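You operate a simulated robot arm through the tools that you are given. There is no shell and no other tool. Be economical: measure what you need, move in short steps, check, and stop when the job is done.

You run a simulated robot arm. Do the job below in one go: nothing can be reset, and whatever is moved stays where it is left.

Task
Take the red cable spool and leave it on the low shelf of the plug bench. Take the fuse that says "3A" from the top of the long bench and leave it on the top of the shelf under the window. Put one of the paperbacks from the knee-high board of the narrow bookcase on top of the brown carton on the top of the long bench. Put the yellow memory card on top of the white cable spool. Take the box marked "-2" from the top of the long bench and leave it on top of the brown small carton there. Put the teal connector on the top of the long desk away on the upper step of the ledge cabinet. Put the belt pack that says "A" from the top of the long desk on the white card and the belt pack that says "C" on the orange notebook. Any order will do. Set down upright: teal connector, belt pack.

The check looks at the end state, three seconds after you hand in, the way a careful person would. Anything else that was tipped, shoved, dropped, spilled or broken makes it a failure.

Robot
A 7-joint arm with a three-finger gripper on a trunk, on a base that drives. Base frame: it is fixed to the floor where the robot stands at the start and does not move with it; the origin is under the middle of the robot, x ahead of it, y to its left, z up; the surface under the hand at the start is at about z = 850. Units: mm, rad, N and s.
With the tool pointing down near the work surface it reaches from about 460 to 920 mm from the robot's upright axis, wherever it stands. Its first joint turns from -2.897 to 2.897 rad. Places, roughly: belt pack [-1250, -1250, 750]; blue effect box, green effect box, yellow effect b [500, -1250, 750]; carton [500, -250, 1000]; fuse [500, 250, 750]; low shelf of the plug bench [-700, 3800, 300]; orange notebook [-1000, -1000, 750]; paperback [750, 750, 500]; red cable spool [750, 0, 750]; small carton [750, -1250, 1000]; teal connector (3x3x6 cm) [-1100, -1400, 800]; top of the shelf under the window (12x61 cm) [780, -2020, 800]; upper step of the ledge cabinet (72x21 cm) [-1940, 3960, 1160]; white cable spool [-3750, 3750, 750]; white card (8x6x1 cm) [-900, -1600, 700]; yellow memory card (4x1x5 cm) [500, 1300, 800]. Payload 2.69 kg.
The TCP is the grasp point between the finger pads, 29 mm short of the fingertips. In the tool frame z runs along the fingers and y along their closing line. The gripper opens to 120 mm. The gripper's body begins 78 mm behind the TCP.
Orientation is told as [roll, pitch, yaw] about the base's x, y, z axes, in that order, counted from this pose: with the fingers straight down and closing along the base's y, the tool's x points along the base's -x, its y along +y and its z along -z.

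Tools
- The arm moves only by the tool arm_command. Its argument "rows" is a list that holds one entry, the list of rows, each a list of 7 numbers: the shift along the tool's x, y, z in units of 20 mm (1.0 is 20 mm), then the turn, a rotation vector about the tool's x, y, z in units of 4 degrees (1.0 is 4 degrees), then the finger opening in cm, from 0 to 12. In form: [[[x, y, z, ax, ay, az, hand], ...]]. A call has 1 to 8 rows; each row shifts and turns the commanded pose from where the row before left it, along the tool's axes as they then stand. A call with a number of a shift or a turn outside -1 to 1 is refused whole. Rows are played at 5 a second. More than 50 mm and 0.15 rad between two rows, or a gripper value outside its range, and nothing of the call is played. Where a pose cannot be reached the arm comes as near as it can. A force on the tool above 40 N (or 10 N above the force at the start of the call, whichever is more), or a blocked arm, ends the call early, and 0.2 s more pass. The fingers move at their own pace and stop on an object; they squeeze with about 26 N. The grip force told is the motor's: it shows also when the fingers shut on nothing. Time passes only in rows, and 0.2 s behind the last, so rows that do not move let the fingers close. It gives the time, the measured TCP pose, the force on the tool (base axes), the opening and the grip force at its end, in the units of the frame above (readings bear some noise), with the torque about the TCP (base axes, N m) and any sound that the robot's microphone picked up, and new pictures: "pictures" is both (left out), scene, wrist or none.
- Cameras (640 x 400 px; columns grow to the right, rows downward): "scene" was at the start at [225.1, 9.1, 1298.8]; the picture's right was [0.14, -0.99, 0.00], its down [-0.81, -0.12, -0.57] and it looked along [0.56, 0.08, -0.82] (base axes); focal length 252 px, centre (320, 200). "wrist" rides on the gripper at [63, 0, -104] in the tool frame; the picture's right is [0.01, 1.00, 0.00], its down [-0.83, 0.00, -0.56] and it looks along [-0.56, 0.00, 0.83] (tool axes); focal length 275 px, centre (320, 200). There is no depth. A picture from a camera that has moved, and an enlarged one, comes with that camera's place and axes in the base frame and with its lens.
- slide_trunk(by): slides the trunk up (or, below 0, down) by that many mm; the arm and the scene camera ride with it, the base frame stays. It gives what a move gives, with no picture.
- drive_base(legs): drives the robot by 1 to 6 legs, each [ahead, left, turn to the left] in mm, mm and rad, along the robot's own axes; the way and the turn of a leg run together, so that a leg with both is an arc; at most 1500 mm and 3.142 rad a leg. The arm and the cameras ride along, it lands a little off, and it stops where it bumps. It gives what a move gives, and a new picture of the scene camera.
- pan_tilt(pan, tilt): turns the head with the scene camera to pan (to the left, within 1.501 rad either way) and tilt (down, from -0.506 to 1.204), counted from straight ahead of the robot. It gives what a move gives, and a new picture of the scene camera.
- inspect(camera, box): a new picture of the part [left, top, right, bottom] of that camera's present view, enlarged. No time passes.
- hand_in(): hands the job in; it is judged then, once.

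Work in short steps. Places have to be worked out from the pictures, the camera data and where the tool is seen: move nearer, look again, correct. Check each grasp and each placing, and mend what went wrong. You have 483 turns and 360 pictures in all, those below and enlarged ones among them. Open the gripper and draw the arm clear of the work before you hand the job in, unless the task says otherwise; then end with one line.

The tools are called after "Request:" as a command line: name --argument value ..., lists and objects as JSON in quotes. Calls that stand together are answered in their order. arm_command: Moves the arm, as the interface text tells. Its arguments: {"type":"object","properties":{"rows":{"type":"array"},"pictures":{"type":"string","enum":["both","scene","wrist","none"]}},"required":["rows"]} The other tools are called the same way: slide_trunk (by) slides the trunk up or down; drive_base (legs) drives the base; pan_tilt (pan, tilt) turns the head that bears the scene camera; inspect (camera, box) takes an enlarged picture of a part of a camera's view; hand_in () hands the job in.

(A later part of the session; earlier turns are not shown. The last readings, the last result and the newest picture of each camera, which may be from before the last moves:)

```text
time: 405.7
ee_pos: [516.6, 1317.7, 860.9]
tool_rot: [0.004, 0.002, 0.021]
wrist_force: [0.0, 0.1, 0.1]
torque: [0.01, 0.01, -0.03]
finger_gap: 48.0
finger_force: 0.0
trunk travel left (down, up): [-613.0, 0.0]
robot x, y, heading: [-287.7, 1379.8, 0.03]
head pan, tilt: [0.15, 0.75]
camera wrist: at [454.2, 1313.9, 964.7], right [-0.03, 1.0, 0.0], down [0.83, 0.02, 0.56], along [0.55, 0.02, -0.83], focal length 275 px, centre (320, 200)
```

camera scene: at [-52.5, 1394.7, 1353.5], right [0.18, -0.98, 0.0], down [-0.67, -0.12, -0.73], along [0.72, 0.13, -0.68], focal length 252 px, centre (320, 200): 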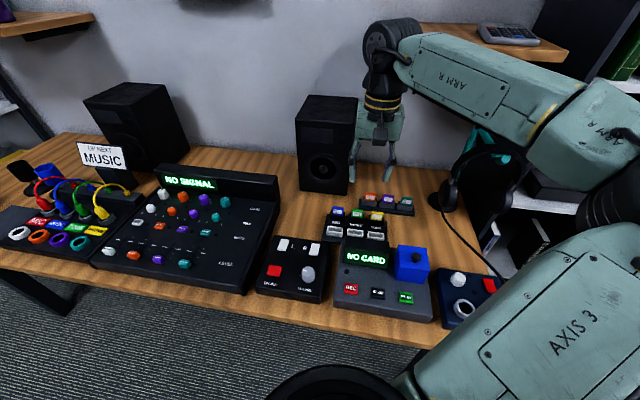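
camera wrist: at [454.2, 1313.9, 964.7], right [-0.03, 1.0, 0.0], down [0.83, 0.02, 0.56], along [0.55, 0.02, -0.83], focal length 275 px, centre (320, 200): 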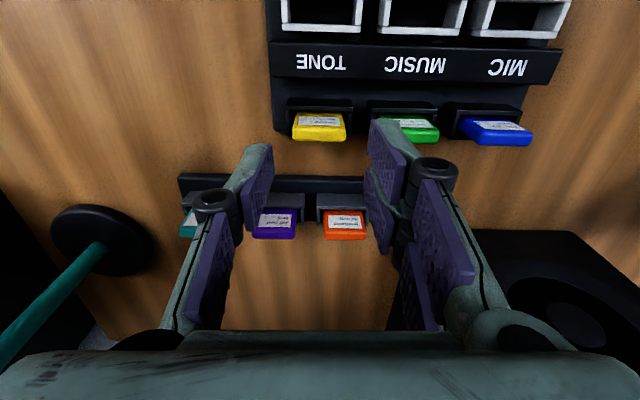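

Card top ≈772, centre (522,1316), 28 mm room to the green one. Descend so tips overlap ~18 mm and close.

Request:
arm_command --rows '[[[-0.25, -0.1, 1, 0, 0, 0, 5.2], [0, 0, 1, 0, 0, 0, 5.2], [0, 0, 1, 0, 0, 0, 5.2]]]' --pictures "wrist"

```text
time: 406.5
ee_pos: [521.7, 1314.4, 801.4]
tool_rot: [0.005, 0.002, 0.021]
wrist_force: [-0.4, 0.4, -0.1]
torque: [-0.02, 0.03, -0.01]
finger_gap: 51.9
finger_force: 0.0
trunk travel left (down, up): [-613.0, 0.0]
robot x, y, heading: [-286.4, 1375.8, 0.029]
head pan, tilt: [0.15, 0.75]
camera wrist: at [459.7, 1311.8, 904.9], right [-0.03, 1.0, 0.0], down [0.83, 0.02, 0.56], along [0.55, 0.02, -0.83], focal length 275 px, centre (320, 200)
```

wrist: 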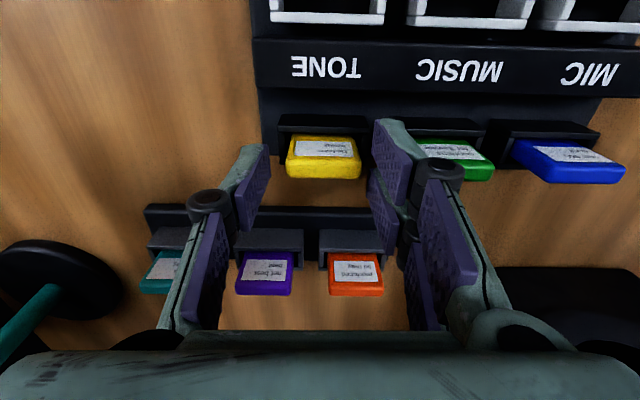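

Request:
arm_command --rows '[[[-0.1, 0.08, 0.9, 0, 0, 0, 5.2], [0, 0, 0, 0, 0, 0, 2.5], [0, 0, 0, 0, 0, 0, 2.5], [0, 0, 0, 0, 0, 0, 2.5]]]' --pictures "wrist"

```text
time: 407.5
ee_pos: [523.5, 1316.2, 783.6]
tool_rot: [0.004, 0.002, 0.021]
wrist_force: [-1.9, -1.0, 1.8]
torque: [0.15, 0.01, -0.54]
finger_gap: 49.1
finger_force: 44.4
trunk travel left (down, up): [-613.0, 0.0]
robot x, y, heading: [-283.8, 1375.9, 0.031]
head pan, tilt: [0.15, 0.75]
camera wrist: at [461.3, 1313.7, 887.3], right [-0.03, 1.0, 0.0], down [0.83, 0.02, 0.55], along [0.55, 0.02, -0.83], focal length 275 px, centre (320, 200)
```

wrist: 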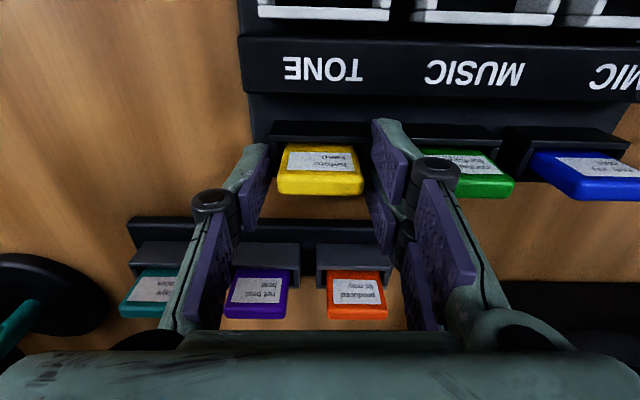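

The fingers stopped at 49 mm — on the holder, not the card. Open, rise 9 mm, and close again.

Request:
arm_command --rows '[[[0, 0, 0, 0, 0, 0, 5.4], [0, 0, -0.45, 0, 0, 0, 5.4], [0, 0, 0, 0, 0, 0, 2.5], [0, 0, 0, 0, 0, 0, 2.5], [0, 0, 0, 0, 0, 0, 2.5]]]' --pictures "wrist"

```text
time: 408.7
ee_pos: [523.3, 1314.9, 791.7]
tool_rot: [0.004, -0.002, 0.022]
wrist_force: [0.8, -6.4, 8.3]
torque: [-0.28, 0.01, 0.06]
finger_gap: 34.8
finger_force: 26.2
trunk travel left (down, up): [-613.0, 0.0]
robot x, y, heading: [-287.4, 1377.0, 0.026]
head pan, tilt: [0.15, 0.75]
camera wrist: at [461.2, 1313.0, 896.8], right [-0.03, 1.0, 0.0], down [0.83, 0.02, 0.56], along [0.56, 0.02, -0.83], focal length 275 px, centre (320, 200)
```

wrist: 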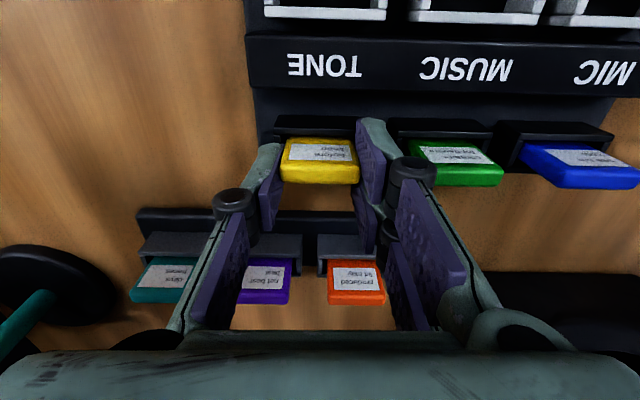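

Now gripping the card (34.8 mm). Lift it out.

Request:
arm_command --rows '[[[0, 0, -0.4, 0, 0, 0, 2.5], [0, 0, -0.8, 0, 0, 0, 2.5], [0, 0, -1, 0, 0, 0, 2.5], [0, 0, -1, 0, 0, 0, 2.5], [0, 0, -1, 0, 0, 0, 2.5], [0, 0, -1, 0, 0, 0, 2.5], [0, 0, -1, 0, 0, 0, 2.5], [0, 0, -1, 0, 0, 0, 2.5]]]' --pictures "wrist"

```text
time: 410.5
ee_pos: [523.1, 1315.0, 936.6]
tool_rot: [0.006, 0.001, 0.022]
wrist_force: [-0.6, -0.8, 0.1]
torque: [0.01, 0.02, -0.01]
finger_gap: 34.7
finger_force: 26.2
trunk travel left (down, up): [-613.0, 0.0]
robot x, y, heading: [-287.6, 1375.1, 0.028]
head pan, tilt: [0.15, 0.75]
camera wrist: at [460.8, 1313.2, 1040.8], right [-0.03, 1.0, 0.0], down [0.83, 0.02, 0.55], along [0.55, 0.02, -0.83], focal length 275 px, centre (320, 200)
```

wrist: 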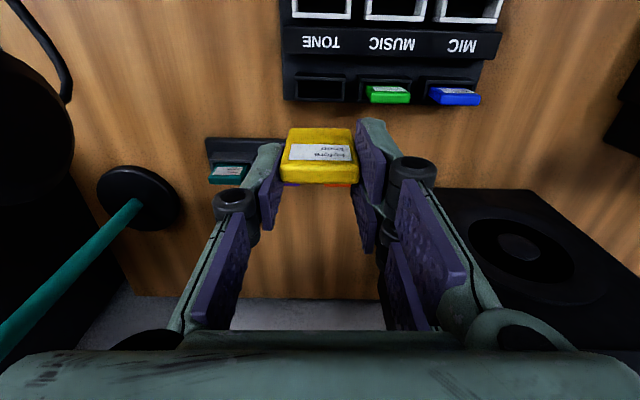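

Card in hand. Raise, retract close to the body, and drive to the corridor in front of the far-wall benches.

Request:
arm_command --rows '[[[0, 0, -1, 0, 0, 0, 2.5], [0, 0, -1, 0, 0, 0, 2.5], [1, 0, -1, 0, 0, 0, 2.5], [1, 0, -1, 0, 0, 0, 2.5], [1, 0, -1, 0, 0, 0, 2.5], [1, 0, -1, 0, 0, 0, 2.5], [1, 0, -1, 0, 0, 0, 2.5], [1, 0, -1, 0, 0, 0, 2.5]]]' --pictures "none"

Request:
arm_command --rows '[[[1, 0, 0, 0, 0, 0, 2.5], [1, 0, 0, 0, 0, 0, 2.5], [1, 0, 0, 0, 0, 0, 2.5], [1, 0, 0, 0, 0, 0, 2.5], [1, 0, 0, 0, 0, 0, 2.5], [1, 0, 0, 0, 0, 0, 2.5], [1, 0, 0, 0, 0, 0, 2.5], [1, 0, 0, 0, 0, 0, 2.5]]]' --pictures "none"

Request:
drive_base --legs '[[-20, 0, -0.028], [0, 1400, 0], [0, 0, 1.571], [0, 1300, 0]]'

```text
time: 412.3
ee_pos: [404.4, 1313.9, 1095.6]
tool_rot: [0.003, 0.002, 0.021]
wrist_force: [0.3, -0.4, 0.2]
torque: [-0.02, -0.01, 0.02]
finger_gap: 34.7
finger_force: 25.8
trunk travel left (down, up): [-613.0, 0.0]
robot x, y, heading: [-287.3, 1378.7, 0.025]
head pan, tilt: [0.15, 0.75]
```

```text
time: 414.1
ee_pos: [241.8, 1310.0, 1095.6]
tool_rot: [0.006, 0.002, 0.02]
wrist_force: [-0.1, -0.4, 0.5]
torque: [0.05, -0.01, 0.01]
finger_gap: 34.8
finger_force: 26.3
trunk travel left (down, up): [-613.0, 0.0]
robot x, y, heading: [-289.2, 1374.4, 0.029]
head pan, tilt: [0.15, 0.75]
```

```text
time: 439.1
ee_pos: [-1527.1, 3288.5, 1095.7]
tool_rot: [0.003, 0.002, 1.563]
wrist_force: [-0.7, -0.2, 0.4]
torque: [0.02, -0.03, -0.05]
finger_gap: 34.5
finger_force: 26.0
trunk travel left (down, up): [-613.0, 0.0]
robot x, y, heading: [-1609.4, 2762.9, 1.566]
head pan, tilt: [0.15, 0.75]
camera scene: at [-1624.8, 2995.9, 1353.4], right [0.99, 0.15, 0.0], down [0.1, -0.67, -0.73], along [-0.11, 0.72, -0.68], focal length 252 px, centre (320, 200)
```

scene: 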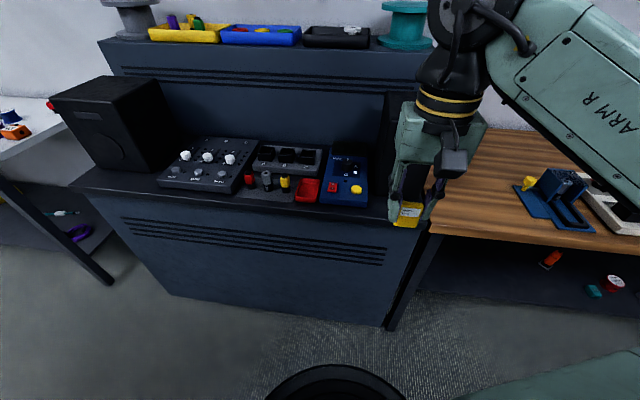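

That's the ledge cabinet. Continue left to the white spool area.

Request:
drive_base --legs '[[0, 1050, 0], [0, 1000, 0]]'

Request:
pan_tilt --pan 0.1 --tilt 0.65

```text
time: 455.4
ee_pos: [-3592.4, 3296.5, 1095.7]
tool_rot: [0.003, 0.002, 1.557]
wrist_force: [0.5, -0.9, -1.1]
torque: [-0.01, 0.0, 0.02]
finger_gap: 34.7
finger_force: 25.4
trunk travel left (down, up): [-613.0, 0.0]
robot x, y, heading: [-3677.9, 2770.5, 1.56]
head pan, tilt: [0.15, 0.75]
camera scene: at [-3691.1, 3005.7, 1353.4], right [0.99, 0.14, 0.0], down [0.1, -0.68, -0.73], along [-0.1, 0.72, -0.68], focal length 252 px, centre (320, 200)
```

scene: 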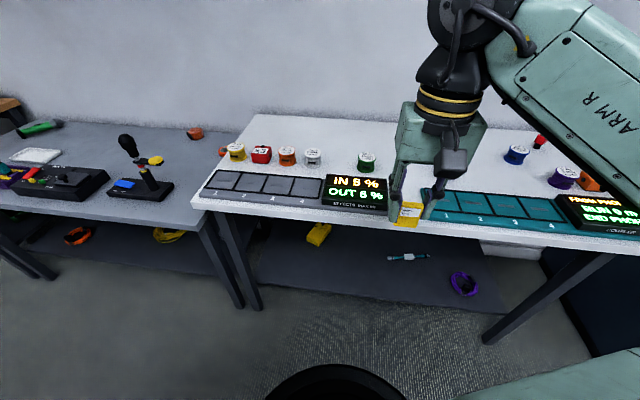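

```text
time: 456.1
ee_pos: [-3591.9, 3295.7, 1095.7]
tool_rot: [0.004, 0.002, 1.555]
wrist_force: [-0.2, 0.1, -0.1]
torque: [0.01, -0.03, -0.01]
finger_gap: 34.7
finger_force: 26.3
trunk travel left (down, up): [-613.0, 0.0]
robot x, y, heading: [-3681.0, 2765.1, 1.564]
head pan, tilt: [0.099, 0.649]
camera scene: at [-3687.2, 3010.1, 1362.0], right [1.0, 0.09, 0.0], down [0.05, -0.6, -0.8], along [-0.07, 0.79, -0.6], focal length 252 px, centre (320, 200)
```

scene: 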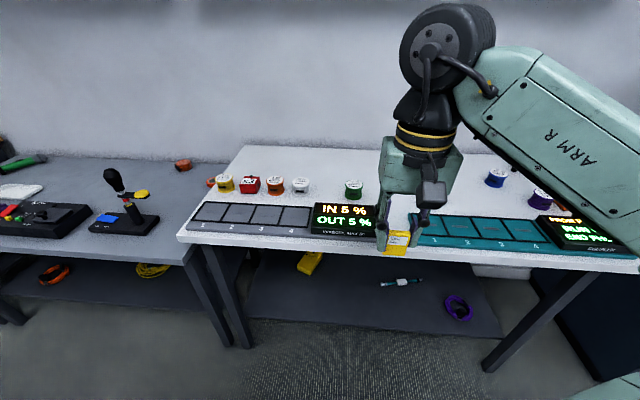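

White spool at ≈(-3816,3726). I'll lay the card flat on it with a ~65° forward-tilted hand. Tilt now and drive in front of it.

Request:
arm_command --rows '[[[0, 0, 0, 0, -1, 0, 2.5], [0, 0, 0, 0, -1, 0, 2.5], [0, 0, 0, 0, -1, 0, 2.5], [0, 0, 0, 0, -1, 0, 2.5], [0, 0, 0, 0, -1, 0, 2.5], [0, 0, 0, 0, -1, 0, 2.5], [0, 0, 0, 0, -1, 0, 2.5], [0, 0, 0, 0, -1, 0, 2.5]]]' --pictures "none"

Request:
arm_command --rows '[[[0, 0, 0.8, 0, -1, 0, 2.5], [0, 0, 0.8, 0, -1, 0, 2.5], [0, 0, 0.8, 0, -1, 0, 2.5], [0, 0, 0.8, 0, -1, 0, 2.5], [0, 0, 0.8, 0, -1, 0, 2.5], [0, 0, 0.8, 0, -1, 0, 2.5], [0, 0, 0.8, 0, -1, 0, 2.5], [0, 0, 0.8, 0, -0.3, 0, 2.5]]]' --pictures "none"

Request:
drive_base --legs '[[0, 224, 0.01], [180, 0, 0]]'

Request:
inspect --camera "scene" --box '[240, 140, 420, 260]'

Request:
arm_command --rows '[[[0, 0, 0, 0, 0, 0, 2.5]]]' --pictures "wrist"

```text
time: 457.9
ee_pos: [-3590.8, 3295.5, 1094.7]
tool_rot: [0.005, -0.559, 1.551]
wrist_force: [-0.3, -0.2, -0.5]
torque: [0.01, -0.02, 0.03]
finger_gap: 34.4
finger_force: 25.4
trunk travel left (down, up): [-613.0, 0.0]
robot x, y, heading: [-3677.4, 2768.1, 1.564]
head pan, tilt: [0.099, 0.649]
```

```text
time: 459.7
ee_pos: [-3570.3, 3427.9, 1044.6]
tool_rot: [0.008, -1.068, 1.546]
wrist_force: [0.0, -0.1, 0.3]
torque: [0.01, 0.04, -0.03]
finger_gap: 34.6
finger_force: 26.5
out of reach, approached as far as the arm can: row 3, 4, 5, 6, 7
trunk travel left (down, up): [-613.0, 0.0]
robot x, y, heading: [-3682.4, 2769.3, 1.558]
head pan, tilt: [0.099, 0.649]
```

```text
time: 463.1
ee_pos: [-3798.3, 3610.6, 1042.7]
tool_rot: [0.009, -1.067, 1.558]
wrist_force: [0.3, 0.2, -0.3]
torque: [0.01, -0.01, 0.01]
finger_gap: 34.3
finger_force: 26.1
trunk travel left (down, up): [-613.0, 0.0]
robot x, y, heading: [-3900.4, 2948.4, 1.575]
head pan, tilt: [0.099, 0.649]
camera scene: at [-3911.8, 3191.6, 1361.8], right [0.99, 0.1, 0.0], down [0.06, -0.6, -0.8], along [-0.08, 0.79, -0.61], focal length 252 px, centre (320, 200)
```

scene: 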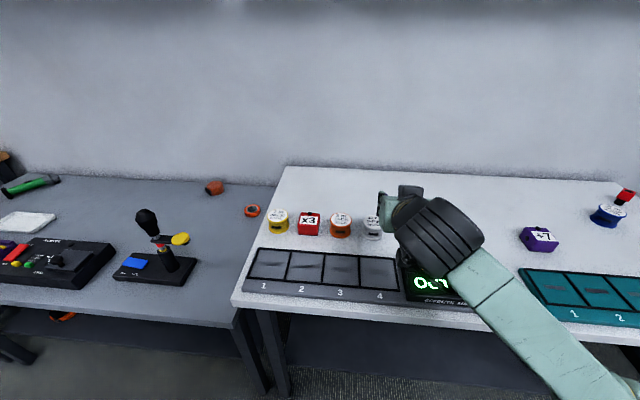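

```text
3.33 times, centred on (330, 200) of scene
camera zoom: at [-3911.8, 3191.6, 1361.8], right [0.99, 0.1, 0.0], down [0.06, -0.6, -0.8], along [-0.08, 0.79, -0.61], focal length 839 px, centre (287, 200)
```

zoom: 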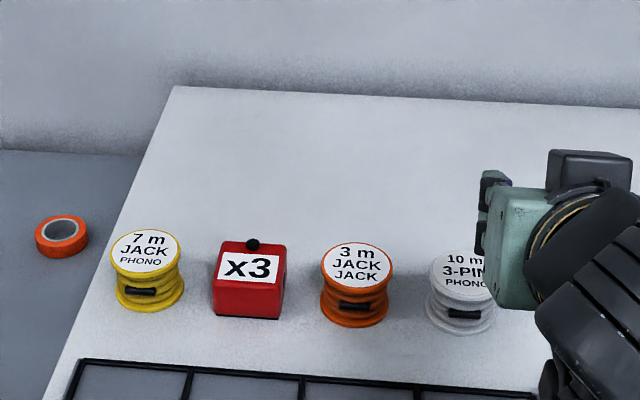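

```text
time: 463.5
ee_pos: [-3798.5, 3610.8, 1044.8]
tool_rot: [0.008, -1.067, 1.558]
wrist_force: [-0.8, -0.6, 0.4]
torque: [0.02, 0.01, -0.03]
finger_gap: 34.7
finger_force: 26.3
trunk travel left (down, up): [-613.0, 0.0]
robot x, y, heading: [-3902.9, 2949.4, 1.577]
head pan, tilt: [0.099, 0.649]
camera wrist: at [-3799.1, 3488.2, 1038.8], right [-1.0, 0.0, 0.0], down [0.0, -0.09, 1.0], along [0.0, 1.0, 0.09], focal length 275 px, centre (320, 200)
```

wrist: 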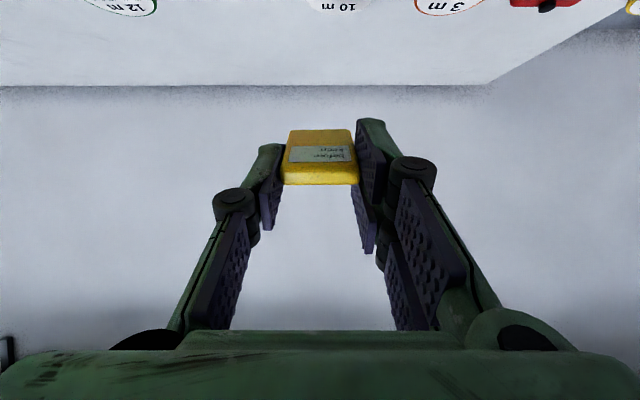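

White spool top pinned at (-3819,3725,≈886). Move forward over it first.

Request:
arm_command --rows '[[[-0.44, 0.2, 0.8, 0, 0, 0, 2.5], [-0.44, 0.2, 0.8, 0, 0, 0, 2.5], [-0.44, 0.2, 0.8, 0, 0, 0, 2.5], [-0.44, 0.2, 0.8, 0, 0, 0, 2.5], [-0.44, 0.2, 0.8, 0, 0, 0, 2.5], [0.85, 0, 0.47, 0, 0, 0, 2.5], [0.85, 0, 0.47, 0, 0, 0, 2.5], [0.85, 0, 0.47, 0, 0, 0, 2.5]]]'

Request:
inspect --camera "scene" --box '[300, 160, 440, 260]'

```text
time: 465.3
ee_pos: [-3819.3, 3701.6, 985.6]
tool_rot: [0.01, -1.067, 1.556]
wrist_force: [-0.7, -0.4, 0.1]
torque: [-0.02, -0.02, 0.01]
finger_gap: 34.5
finger_force: 26.0
trunk travel left (down, up): [-613.0, 0.0]
robot x, y, heading: [-3902.6, 2948.9, 1.577]
head pan, tilt: [0.099, 0.649]
camera scene: at [-3911.8, 3191.0, 1362.0], right [0.99, 0.1, 0.0], down [0.06, -0.6, -0.8], along [-0.08, 0.79, -0.6], focal length 252 px, centre (320, 200)
camera wrist: at [-3818.6, 3578.8, 981.1], right [-1.0, 0.0, 0.0], down [0.0, -0.09, 1.0], along [0.0, 1.0, 0.09], focal length 275 px, centre (320, 200)
```

scene: 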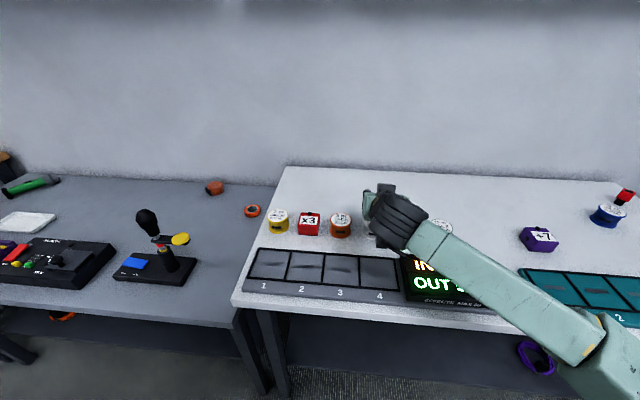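
wrist: 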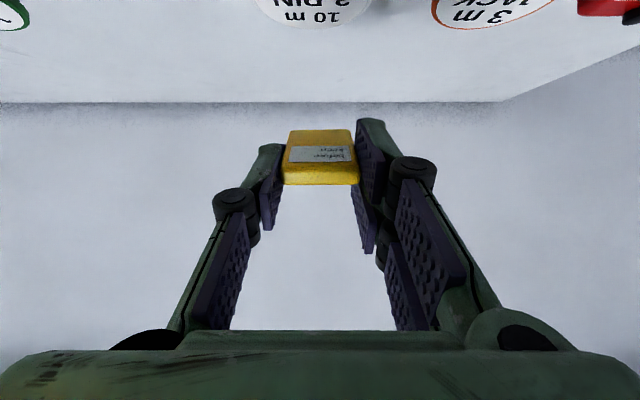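

```text
4.00 times, centred on (370, 210) of scene
camera zoom: at [-3911.8, 3191.0, 1362.0], right [0.99, 0.1, 0.0], down [0.06, -0.6, -0.8], along [-0.08, 0.79, -0.6], focal length 1006 px, centre (120, 160)
```

zoom: 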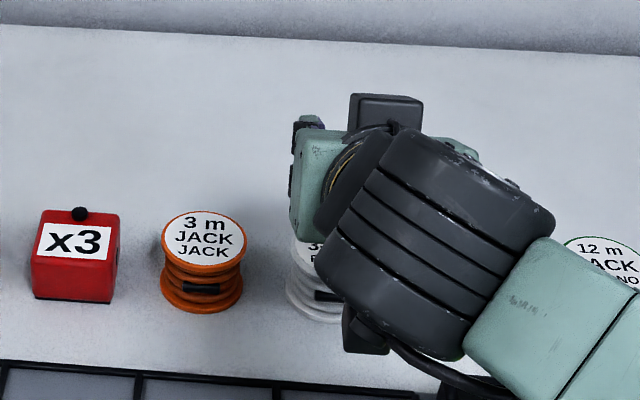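

Aligned. Lower until the card's far edge nearly touches.

Request:
arm_command --rows '[[[0.7, -0.1, 0.5, 0, 0, 0, 2.5], [0.7, 0, 0.42, 0, 0, 0, 2.5], [0.6, 0, 0.35, 0, 0, 0, 2.5], [0.4, 0, 0.22, 0, 0, 0, 2.5]]]'

```text
time: 466.3
ee_pos: [-3816.9, 3704.3, 928.6]
tool_rot: [0.008, -1.068, 1.558]
wrist_force: [0.2, -0.4, 0.0]
torque: [0.0, 0.0, -0.02]
finger_gap: 34.6
finger_force: 26.8
trunk travel left (down, up): [-613.0, 0.0]
robot x, y, heading: [-3900.0, 2952.3, 1.572]
head pan, tilt: [0.099, 0.649]
camera scene: at [-3911.8, 3191.0, 1362.0], right [0.99, 0.1, 0.0], down [0.06, -0.6, -0.8], along [-0.08, 0.79, -0.6], focal length 252 px, centre (320, 200)
camera wrist: at [-3816.7, 3583.0, 924.8], right [-1.0, 0.0, 0.0], down [0.0, -0.09, 1.0], along [0.0, 1.0, 0.09], focal length 275 px, centre (320, 200)
```

scene: 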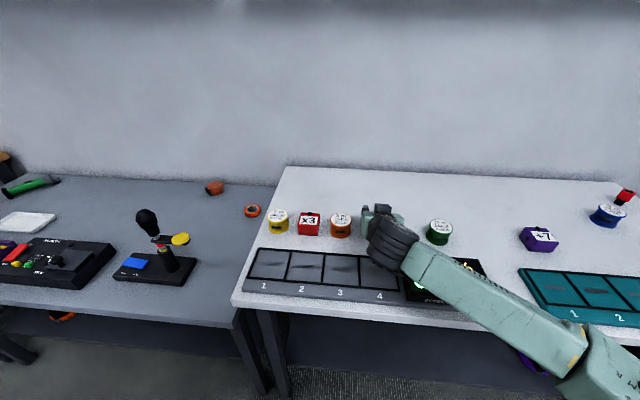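
wrist: 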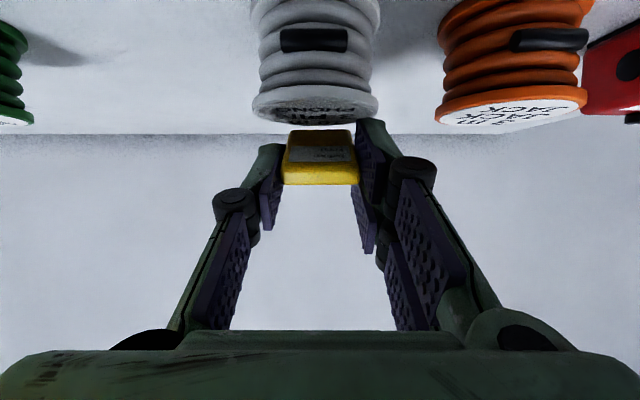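

Spool top z≈892; card edge ~4 mm above. Lower 5 mm and release gently.

Request:
arm_command --rows '[[[0.12, 0, 0.07, 0, 0, 0, 2.5], [0.1, 0, 0.06, 0, 0, 0, 2.5], [0, 0, 0, 0, 0, 0, 2.5]]]' --pictures "wrist"

```text
time: 467.1
ee_pos: [-3817.0, 3703.7, 928.0]
tool_rot: [0.006, -1.075, 1.559]
wrist_force: [-1.2, 6.3, 20.0]
torque: [0.62, 0.45, -0.16]
finger_gap: 34.5
finger_force: 25.6
trunk travel left (down, up): [-613.0, 0.0]
robot x, y, heading: [-3899.2, 2950.9, 1.571]
head pan, tilt: [0.099, 0.649]
camera wrist: at [-3816.9, 3582.8, 921.7], right [-1.0, 0.0, 0.0], down [0.0, -0.09, 1.0], along [0.0, 1.0, 0.09], focal length 275 px, centre (320, 200)
```

wrist: 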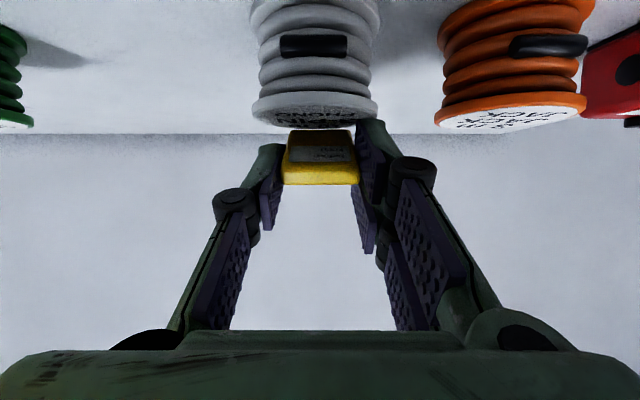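

Contact. Ease 1 mm up and open a little.

Request:
arm_command --rows '[[[-0.06, 0, -0.03, 0, 0, 0, 2.5], [0, 0, 0, 0, 0, 0, 4.4], [0, 0, 0, 0, 0, 0, 5], [0, 0, 0, 0, 0, 0, 5]]]' --pictures "wrist"

```text
time: 468.1
ee_pos: [-3817.1, 3704.5, 925.3]
tool_rot: [0.008, -1.069, 1.557]
wrist_force: [1.3, 4.2, 15.9]
torque: [0.3, 0.35, -0.08]
finger_gap: 51.5
finger_force: 0.0
trunk travel left (down, up): [-613.0, 0.0]
robot x, y, heading: [-3905.5, 2953.0, 1.568]
head pan, tilt: [0.099, 0.649]
camera wrist: at [-3816.8, 3582.5, 921.4], right [-1.0, 0.0, 0.0], down [0.0, -0.09, 1.0], along [0.0, 1.0, 0.09], focal length 275 px, centre (320, 200)
```

wrist: 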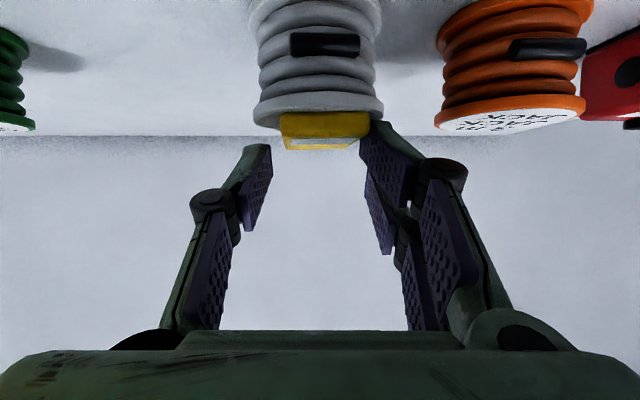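

The card lies flat on the spool. Raise straight up, then back away.

Request:
arm_command --rows '[[[-0.44, 0, -0.24, 0, 0, 0, 5.5], [-0.87, 0, -0.48, 0, 0, 0, 6.5], [-0.87, 0, -0.48, 0, 0, 0, 6.5], [-0.87, 0, -0.48, 0, 0, 0, 6.5], [0.3, 0, -0.9, 0, 0, 0, 6.5], [0.3, 0, -0.9, 0, 0, 0, 6.5], [0.3, 0, -0.9, 0, 0, 0, 6.5]]]' --pictures "none"

Request:
drive_base --legs '[[-200, 0, 0]]'

Request:
inspect --camera "scene" --box '[280, 120, 440, 240]'

```text
time: 469.7
ee_pos: [-3816.4, 3647.5, 1005.4]
tool_rot: [0.011, -1.065, 1.555]
wrist_force: [-0.4, -0.2, 0.2]
torque: [0.01, -0.04, 0.03]
finger_gap: 65.0
finger_force: 0.1
trunk travel left (down, up): [-613.0, 0.0]
robot x, y, heading: [-3897.7, 2947.8, 1.567]
head pan, tilt: [0.099, 0.649]
```

```text
time: 471.3
ee_pos: [-3818.3, 3448.6, 1005.8]
tool_rot: [0.009, -1.068, 1.559]
wrist_force: [-0.4, 0.4, 0.9]
torque: [0.0, 0.0, -0.01]
finger_gap: 64.9
finger_force: 0.0
trunk travel left (down, up): [-613.0, 0.0]
robot x, y, heading: [-3899.1, 2750.0, 1.575]
head pan, tilt: [0.099, 0.649]
camera scene: at [-3912.0, 2991.2, 1362.2], right [0.99, 0.1, 0.0], down [0.06, -0.6, -0.8], along [-0.08, 0.79, -0.6], focal length 252 px, centre (320, 200)
```

scene: 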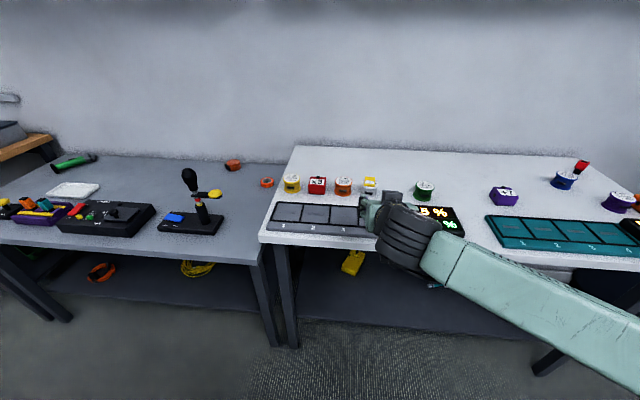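

```text
3.33 times, centred on (360, 180) of scene
camera zoom: at [-3912.0, 2991.2, 1362.2], right [0.99, 0.1, 0.0], down [0.06, -0.6, -0.8], along [-0.08, 0.79, -0.6], focal length 839 px, centre (187, 267)
```

zoom: 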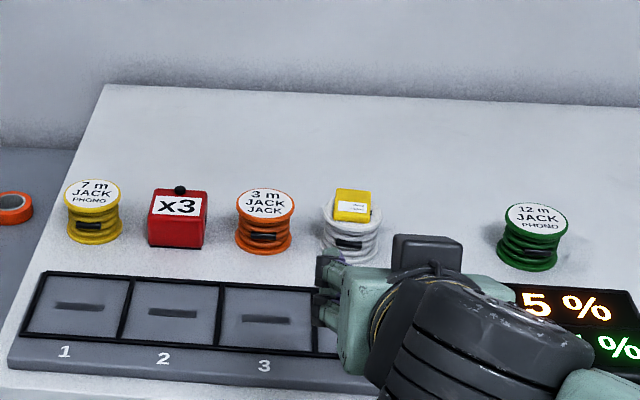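

The card lies on the white spool. Now to the long desk for the belt packs: restore vertical hand and drive over.

Request:
arm_command --rows '[[[0, 0, -1, 0, 1, 0, 8], [0, 0, -1, 0, 1, 0, 8], [0, 0, -1, 0, 1, 0, 8], [0, 0, -1, 0, 1, 0, 8], [0, 0, -1, 0, 1, 0, 8], [0, 0, -1, 0, 1, 0, 8], [0, 0, -1, 0, 1, 0, 8], [0, 0, -0.5, 0, 1, 0, 8]]]' --pictures "none"

Request:
arm_command --rows '[[[0, 0, 0, 0, 1, 0, 8], [0, 0, 0, 0, 1, 0, 8], [0, 0, 0, 0, 1, 0, 8], [0, 0, 0, 0, 1, 0, 8], [0, 0, 0, 0, 1, 0, 8], [0, 0, 0, 0, 1, 0, 8], [0, 0, 0, 0, 1, 0, 8], [0, 0, 0, 0, 0.3, 0, 8]]]' --pictures "none"

Request:
drive_base --legs '[[0, -1300, 0], [0, -1300, 0], [0, -1000, 0], [0, 0, -3.141], [1450, 0, 0], [1450, 0, 0]]'

```text
time: 473.1
ee_pos: [-3817.6, 3337.9, 1104.3]
tool_rot: [0.005, -0.506, 1.564]
wrist_force: [1.2, -0.1, 0.1]
torque: [0.0, 0.0, 0.02]
finger_gap: 80.1
finger_force: 0.0
trunk travel left (down, up): [-613.0, 0.0]
robot x, y, heading: [-3898.0, 2749.8, 1.575]
head pan, tilt: [0.099, 0.649]
```

```text
time: 474.9
ee_pos: [-3817.5, 3338.7, 1103.3]
tool_rot: [0.004, 0.002, 1.568]
wrist_force: [-0.3, -0.8, 0.0]
torque: [-0.03, 0.0, -0.01]
finger_gap: 80.0
finger_force: 0.1
trunk travel left (down, up): [-613.0, 0.0]
robot x, y, heading: [-3901.8, 2751.5, 1.574]
head pan, tilt: [0.099, 0.649]
```

```text
time: 524.1
ee_pos: [-120.1, -746.1, 1103.4]
tool_rot: [0.005, 0.002, -1.512]
wrist_force: [0.3, 0.4, -0.1]
torque: [0.01, 0.02, 0.01]
finger_gap: 79.9
finger_force: 0.1
trunk travel left (down, up): [-613.0, 0.0]
robot x, y, heading: [-71.1, -155.4, -1.509]
head pan, tilt: [0.099, 0.649]
camera scene: at [-51.9, -396.6, 1362.0], right [-0.99, -0.16, 0.0], down [-0.1, 0.6, -0.8], along [0.13, -0.79, -0.6], focal length 252 px, centre (320, 200)
```

scene: 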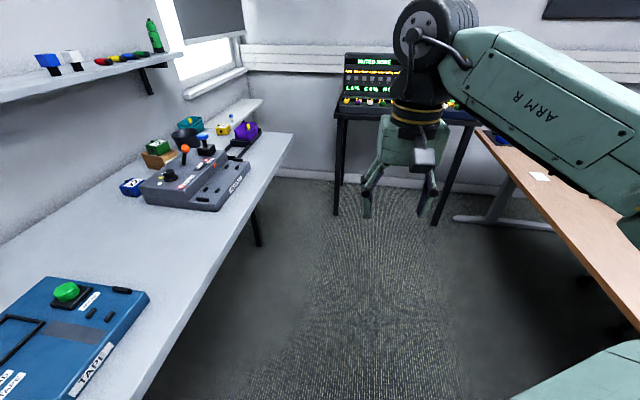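

Continue down the aisle and turn to face the long desk.

Request:
drive_base --legs '[[1050, -220, 0], [0, 0, -1.633]]'

Request:
pan_tilt --pan 0.0 --tilt 0.65

```text
time: 533.6
ee_pos: [-812.7, -1123.2, 1102.6]
tool_rot: [0.005, 0.002, 3.131]
wrist_force: [0.3, -0.6, 0.7]
torque: [0.02, -0.02, -0.03]
finger_gap: 80.0
finger_force: 0.1
trunk travel left (down, up): [-613.0, 0.0]
robot x, y, heading: [-220.2, -1209.2, 3.143]
head pan, tilt: [0.099, 0.649]
camera scene: at [-468.7, -1218.5, 1362.0], right [-0.1, 1.0, 0.0], down [0.6, 0.06, -0.8], along [-0.79, -0.08, -0.6], focal length 252 px, centre (320, 200)
```

scene: 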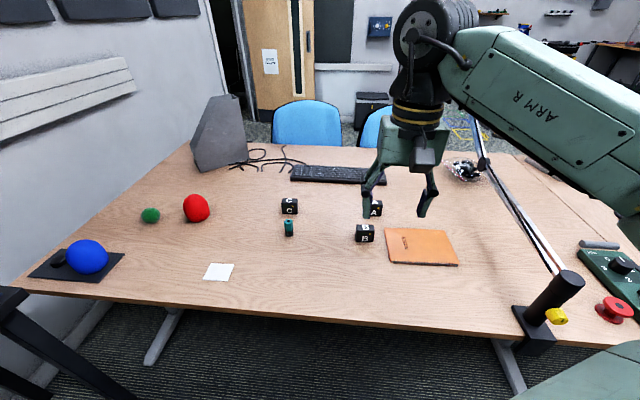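

```text
time: 534.3
ee_pos: [-812.8, -1124.4, 1103.6]
tool_rot: [0.003, 0.003, 3.132]
wrist_force: [0.8, 0.7, 0.2]
torque: [-0.02, 0.0, 0.0]
finger_gap: 80.0
finger_force: 0.1
trunk travel left (down, up): [-613.0, 0.0]
robot x, y, heading: [-227.4, -1214.0, 3.138]
head pan, tilt: [0.0, 0.649]
camera scene: at [-469.1, -1210.0, 1362.0], right [0.0, 1.0, 0.0], down [0.6, 0.0, -0.8], along [-0.8, 0.0, -0.6], focal length 252 px, centre (320, 200)
```

scene: 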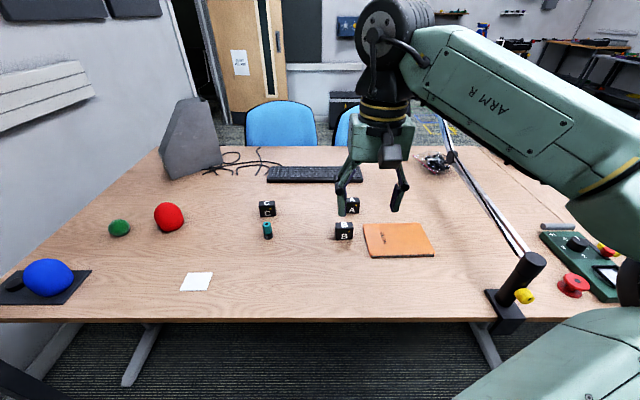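

Clear view of the desk: packs A (≈-1219,-1090), B, C (≈-1219,-1408), teal connector, white card, orange notebook. Drive 200 mm closer and zoom.

Request:
drive_base --legs '[[200, 0, 0]]'

Request:
inspect --camera "scene" --box '[180, 170, 460, 345]'

```text
time: 535.9
ee_pos: [-1012.0, -1124.1, 1101.9]
tool_rot: [0.007, 0.003, 3.131]
wrist_force: [-1.0, 0.1, -0.4]
torque: [-0.05, 0.0, 0.03]
finger_gap: 80.1
finger_force: 0.1
trunk travel left (down, up): [-613.0, 0.0]
robot x, y, heading: [-423.2, -1211.8, 3.14]
head pan, tilt: [0.0, 0.649]
camera scene: at [-670.2, -1209.9, 1361.8], right [0.0, 1.0, 0.0], down [0.61, 0.0, -0.8], along [-0.8, 0.0, -0.61], focal length 252 px, centre (320, 200)
```

scene: 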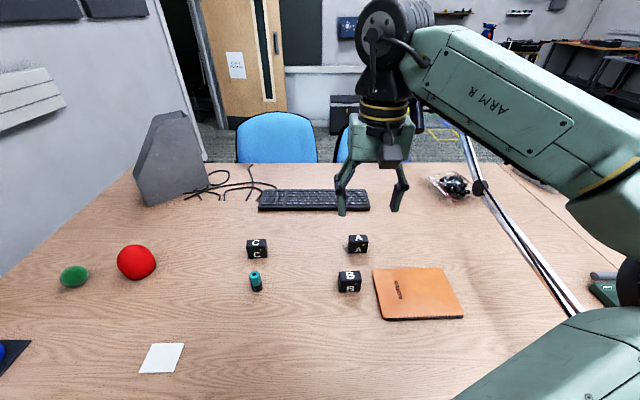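

```text
2.29 times, centred on (320, 258) of scene
camera zoom: at [-670.2, -1209.9, 1361.8], right [0.0, 1.0, 0.0], down [0.61, 0.0, -0.8], along [-0.8, 0.0, -0.61], focal length 575 px, centre (320, 69)
```

zoom: 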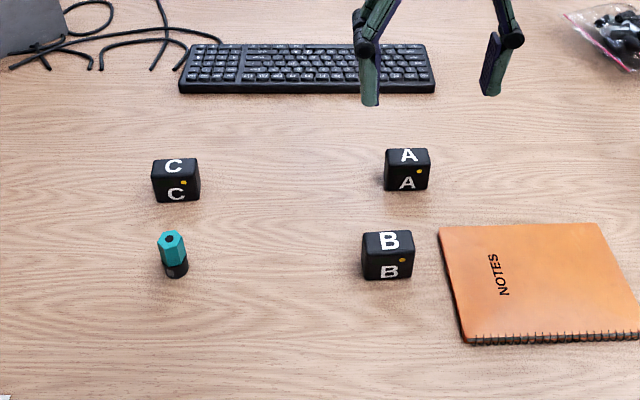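

Move the hand above pack A and look down with the wrist camera.

Request:
arm_command --rows '[[[-1, -0.4, 0.6, 0, 0, 0, 10], [-1, -0.4, 0.6, 0, 0, 0, 10], [-1, -0.4, 0.6, 0, 0, 0, 10], [-1, -0.4, 0.6, 0, 0, 0, 10], [-1, 0, 0.6, 0, 0, 0, 10], [-1, 0, 0.6, 0, 0, 0, 10], [-1, 0, 0.6, 0, 0, 0, 10], [-1, 0, 0.6, 0, 0, 0, 10]]]' --pictures "wrist"

```text
time: 537.7
ee_pos: [-1171.7, -1091.8, 1006.8]
tool_rot: [0.005, 0.002, 3.135]
wrist_force: [0.1, 0.1, -0.3]
torque: [0.02, 0.01, -0.01]
finger_gap: 99.9
finger_force: 0.1
trunk travel left (down, up): [-613.0, 0.0]
robot x, y, heading: [-424.8, -1207.4, 3.144]
head pan, tilt: [0.0, 0.649]
camera wrist: at [-1108.7, -1091.1, 1111.0], right [0.0, -1.0, 0.0], down [-0.83, 0.01, 0.56], along [-0.56, 0.0, -0.83], focal length 275 px, centre (320, 200)
```

wrist: 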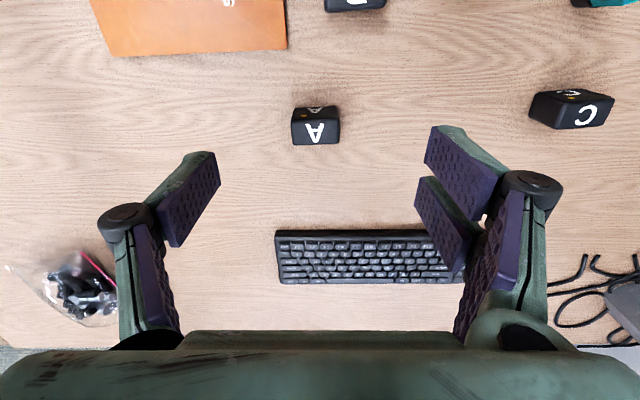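

Request:
arm_command --rows '[[[-0.9, -0.2, 1, 0, 0, 0, 10], [-0.9, 0, 1, 0, 0, 0, 10], [-0.8, 0, 1, 0, 0, 0, 10], [0, 0, 1, 0, 0, 0, 10], [0, 0, 1, 0, 0, 0, 10], [0, 0, 1, 0, 0, 0, 10], [0, 0, 1, 0, 0, 0, 10], [0, 0, 1, 0, 0, 0, 10]]]' --pictures "wrist"

```text
time: 539.5
ee_pos: [-1223.0, -1087.3, 847.3]
tool_rot: [0.003, 0.002, 3.133]
wrist_force: [0.0, 0.1, 0.4]
torque: [0.05, 0.01, 0.06]
finger_gap: 100.2
finger_force: 0.0
trunk travel left (down, up): [-613.0, 0.0]
robot x, y, heading: [-424.6, -1206.0, 3.142]
head pan, tilt: [0.0, 0.649]
camera wrist: at [-1159.6, -1087.0, 951.2], right [0.0, -1.0, 0.0], down [-0.83, 0.01, 0.56], along [-0.56, 0.0, -0.83], focal length 275 px, centre (320, 200)
```

wrist: 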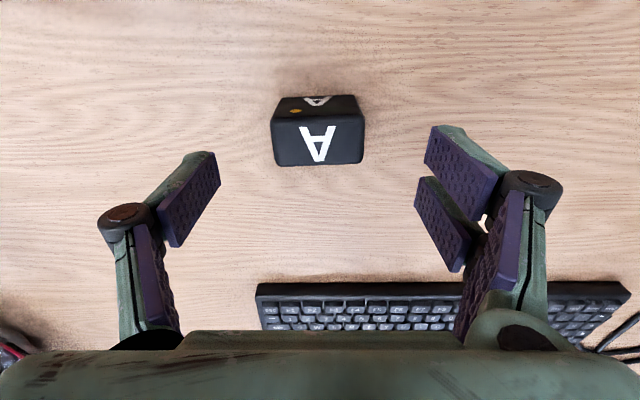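

Request:
arm_command --rows '[[[-0.4, 0, 1, 0, 0, 0, 10], [0, 0, 1, 0, 0, 0, 10], [0, 0, 0.6, 0, 0, 0, 10]]]' --pictures "wrist"

```text
time: 540.3
ee_pos: [-1231.7, -1086.8, 793.9]
tool_rot: [0.006, 0.002, 3.133]
wrist_force: [-1.2, -0.3, 0.8]
torque: [-0.01, -0.03, 0.02]
finger_gap: 100.2
finger_force: 0.2
trunk travel left (down, up): [-613.0, 0.0]
robot x, y, heading: [-425.1, -1208.3, 3.143]
head pan, tilt: [0.0, 0.649]
camera wrist: at [-1168.0, -1087.1, 898.5], right [0.0, -1.0, 0.0], down [-0.83, 0.01, 0.56], along [-0.56, 0.0, -0.83], focal length 275 px, centre (320, 200)
```

wrist: 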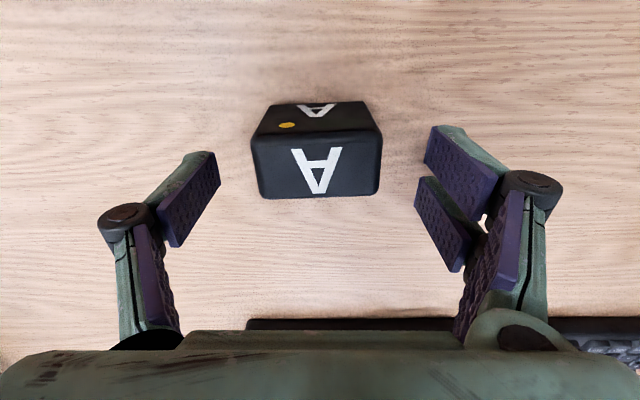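

Aligned on A. Lower 30 mm and close.

Request:
arm_command --rows '[[[0, 0, 0.8, 0, 0, 0, 10], [0, 0, 0.6, 0, 0, 0, 10], [0, 0, 0, 0, 0, 0, 5], [0, 0, 0, 0, 0, 0, 4], [0, 0, 0, 0, 0, 0, 4], [0, 0, 0, 0, 0, 0, 4]]]' --pictures "wrist"

```text
time: 541.7
ee_pos: [-1231.5, -1087.2, 767.6]
tool_rot: [0.003, 0.001, 3.133]
wrist_force: [-0.4, 0.3, 0.8]
torque: [0.11, -0.04, 0.0]
finger_gap: 60.1
finger_force: 25.4
trunk travel left (down, up): [-613.0, 0.0]
robot x, y, heading: [-425.6, -1208.7, 3.141]
head pan, tilt: [0.0, 0.649]
camera wrist: at [-1168.5, -1087.5, 871.3], right [0.0, -1.0, 0.0], down [-0.83, 0.01, 0.55], along [-0.55, 0.0, -0.83], focal length 275 px, centre (320, 200)
```

wrist: 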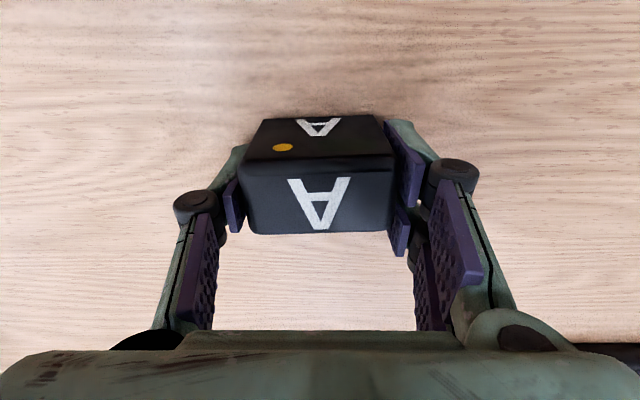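

A gripped (60 mm). Lift and carry it to the white card at ≈(-906,-1564).

Request:
arm_command --rows '[[[0, 0, -0.5, 0, 0, 0, 4], [0, 0, -1, 0, 0, 0, 4], [0, 0, -1, 0, 0, 0, 4], [0, 0, -1, 0, 0, 0, 4], [0, 0, -1, 0, 0, 0, 4], [0, 0, -1, 0, 0, 0, 4], [0.68, 1, -1, 0, 0, 0, 4], [0.68, 1, -1, 0, 0, 0, 4]]]' --pictures "wrist"

Request:
arm_command --rows '[[[0.68, 1, 0, 0, 0, 0, 4], [0.68, 1, 0, 0, 0, 0, 4], [0.68, 1, 0, 0, 0, 0, 4], [0.68, 1, 0, 0, 0, 0, 4], [0.68, 1, 0, 0, 0, 0, 4], [0.68, 1, 0, 0, 0, 0, 4], [0.68, 1, 0, 0, 0, 0, 4], [0.68, 1, 0, 0, 0, 0, 4]]]' --pictures "none"

Request:
arm_command --rows '[[[0.68, 1, 0, 0, 0, 0, 4], [0.68, 1, 0, 0, 0, 0, 4], [0.68, 1, 0, 0, 0, 0, 4], [0.68, 1, 0, 0, 0, 0, 4], [0.68, 1, 0, 0, 0, 0, 4], [0.68, 1, 0, 0, 0, 0, 4], [0.68, 1, 0, 0, 0, 0, 4]]]'

```text
time: 543.5
ee_pos: [-1205.6, -1127.0, 918.1]
tool_rot: [0.002, 0.002, 3.133]
wrist_force: [0.2, 0.0, -1.6]
torque: [-0.01, 0.02, -0.01]
finger_gap: 60.2
finger_force: 26.2
trunk travel left (down, up): [-613.0, 0.0]
robot x, y, heading: [-428.6, -1210.8, 3.137]
head pan, tilt: [0.0, 0.649]
camera wrist: at [-1142.1, -1127.7, 1023.2], right [0.0, -1.0, 0.0], down [-0.83, 0.01, 0.55], along [-0.56, 0.0, -0.83], focal length 275 px, centre (320, 200)
```

wrist: 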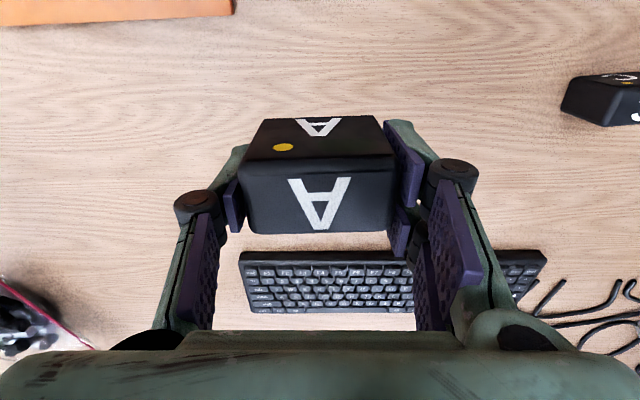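

```text
time: 545.3
ee_pos: [-1098.2, -1288.7, 917.9]
tool_rot: [0.005, 0.001, 3.134]
wrist_force: [0.2, -0.1, -1.3]
torque: [0.01, 0.02, -0.04]
finger_gap: 60.0
finger_force: 25.6
trunk travel left (down, up): [-613.0, 0.0]
robot x, y, heading: [-422.9, -1207.8, 3.137]
head pan, tilt: [0.0, 0.649]
```

```text
time: 546.9
ee_pos: [-1003.6, -1428.4, 918.0]
tool_rot: [0.004, 0.002, 3.134]
wrist_force: [0.6, 0.1, -1.6]
torque: [0.01, 0.02, 0.01]
finger_gap: 60.2
finger_force: 26.3
trunk travel left (down, up): [-613.0, 0.0]
robot x, y, heading: [-423.4, -1211.0, 3.138]
head pan, tilt: [0.0, 0.649]
camera scene: at [-669.5, -1210.2, 1362.0], right [0.0, 1.0, 0.0], down [0.6, 0.0, -0.8], along [-0.8, 0.0, -0.6], focal length 252 px, centre (320, 200)
camera wrist: at [-941.1, -1428.6, 1022.5], right [0.0, -1.0, 0.0], down [-0.83, 0.01, 0.55], along [-0.55, 0.0, -0.83], focal length 275 px, centre (320, 200)
```

scene: 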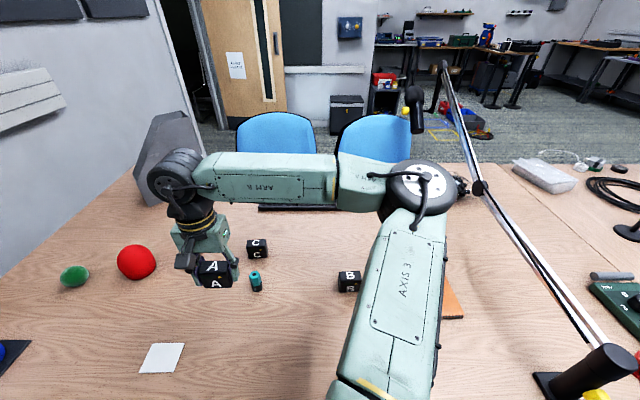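
wrist: 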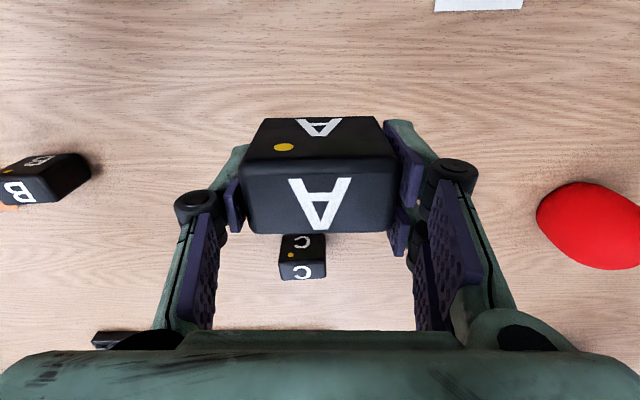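

Card confirmed: centre (-906,-1566). Move above it.

Request:
arm_command --rows '[[[0.7, 0.98, 0, 0, 0, 0, 4], [0.7, 0.98, 0, 0, 0, 0, 4], [0.7, 0.98, 0, 0, 0, 0, 4], [0.7, 0.98, 0, 0, 0, 0, 4], [0.7, 0.98, 0, 0, 0, 0, 4], [0.7, 0.98, 0, 0, 0, 0, 4], [0.7, 0.98, 0, 0, 0, 0, 4], [0, 0, 1, 0, 0, 0, 4]]]' --pictures "none"

Request:
arm_command --rows '[[[0, 0, 1, 0, 0, 0, 4], [0, 0, 1, 0, 0, 0, 4], [0, 0, 1, 0, 0, 0, 4], [0, 0, 0.8, 0, 0, 0, 4]]]'

```text
time: 548.7
ee_pos: [-907.6, -1568.2, 900.3]
tool_rot: [0.004, 0.002, 3.133]
wrist_force: [-0.1, -0.2, -1.1]
torque: [0.01, 0.01, -0.01]
finger_gap: 59.9
finger_force: 25.9
trunk travel left (down, up): [-613.0, 0.0]
robot x, y, heading: [-426.5, -1207.5, 3.137]
head pan, tilt: [0.0, 0.649]
```

```text
time: 549.7
ee_pos: [-904.7, -1566.9, 822.3]
tool_rot: [0.004, 0.003, 3.134]
wrist_force: [-0.1, -0.2, -2.5]
torque: [0.01, -0.01, 0.03]
finger_gap: 59.6
finger_force: 26.0
trunk travel left (down, up): [-613.0, 0.0]
robot x, y, heading: [-427.4, -1212.9, 3.144]
head pan, tilt: [0.0, 0.649]
camera scene: at [-669.7, -1210.0, 1362.0], right [0.0, 1.0, 0.0], down [0.6, 0.0, -0.8], along [-0.8, 0.0, -0.6], focal length 252 px, centre (320, 200)
camera wrist: at [-841.6, -1567.6, 927.0], right [0.0, -1.0, 0.0], down [-0.83, 0.01, 0.55], along [-0.55, 0.0, -0.83], focal length 275 px, centre (320, 200)
```

scene: 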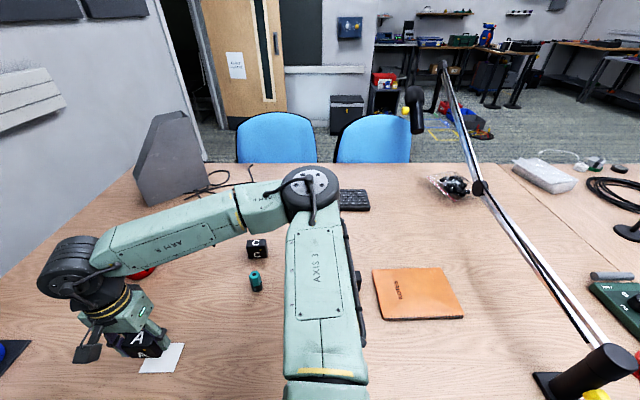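
wrist: 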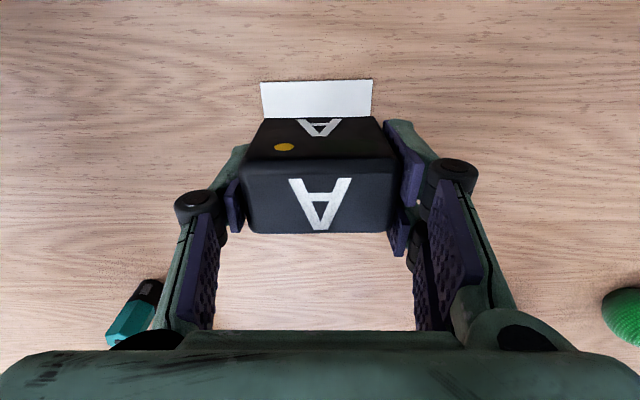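

Well aligned. Lower to contact (expected TCP ≈778).

Request:
arm_command --rows '[[[0, 0, 1, 0, 0, 0, 4], [0, 0, 0.9, 0, 0, 0, 4], [0, 0, 0.15, 0, 0, 0, 4], [0, 0, 0.1, 0, 0, 0, 4], [0, 0, 0.1, 0, 0, 0, 4]]]' --pictures "none"

```text
time: 550.9
ee_pos: [-906.5, -1566.9, 777.9]
tool_rot: [0.002, 0.004, 3.134]
wrist_force: [-0.5, -0.2, -1.5]
torque: [0.03, 0.0, 0.0]
finger_gap: 59.5
finger_force: 26.3
trunk travel left (down, up): [-613.0, 0.0]
robot x, y, heading: [-423.7, -1205.8, 3.14]
head pan, tilt: [0.0, 0.649]
```

Request:
arm_command --rows '[[[0, 0, 0.1, 0, 0, 0, 4], [0, 0, 0.1, 0, 0, 0, 4], [0, 0, 0.1, 0, 0, 0, 4]]]' --pictures "none"

```text
time: 551.7
ee_pos: [-906.2, -1568.0, 772.0]
tool_rot: [0.002, 0.002, 3.133]
wrist_force: [-0.1, 0.7, -1.7]
torque: [-0.01, -0.01, 0.0]
finger_gap: 59.6
finger_force: 26.6
trunk travel left (down, up): [-613.0, 0.0]
robot x, y, heading: [-425.1, -1208.8, 3.145]
head pan, tilt: [0.0, 0.649]
```

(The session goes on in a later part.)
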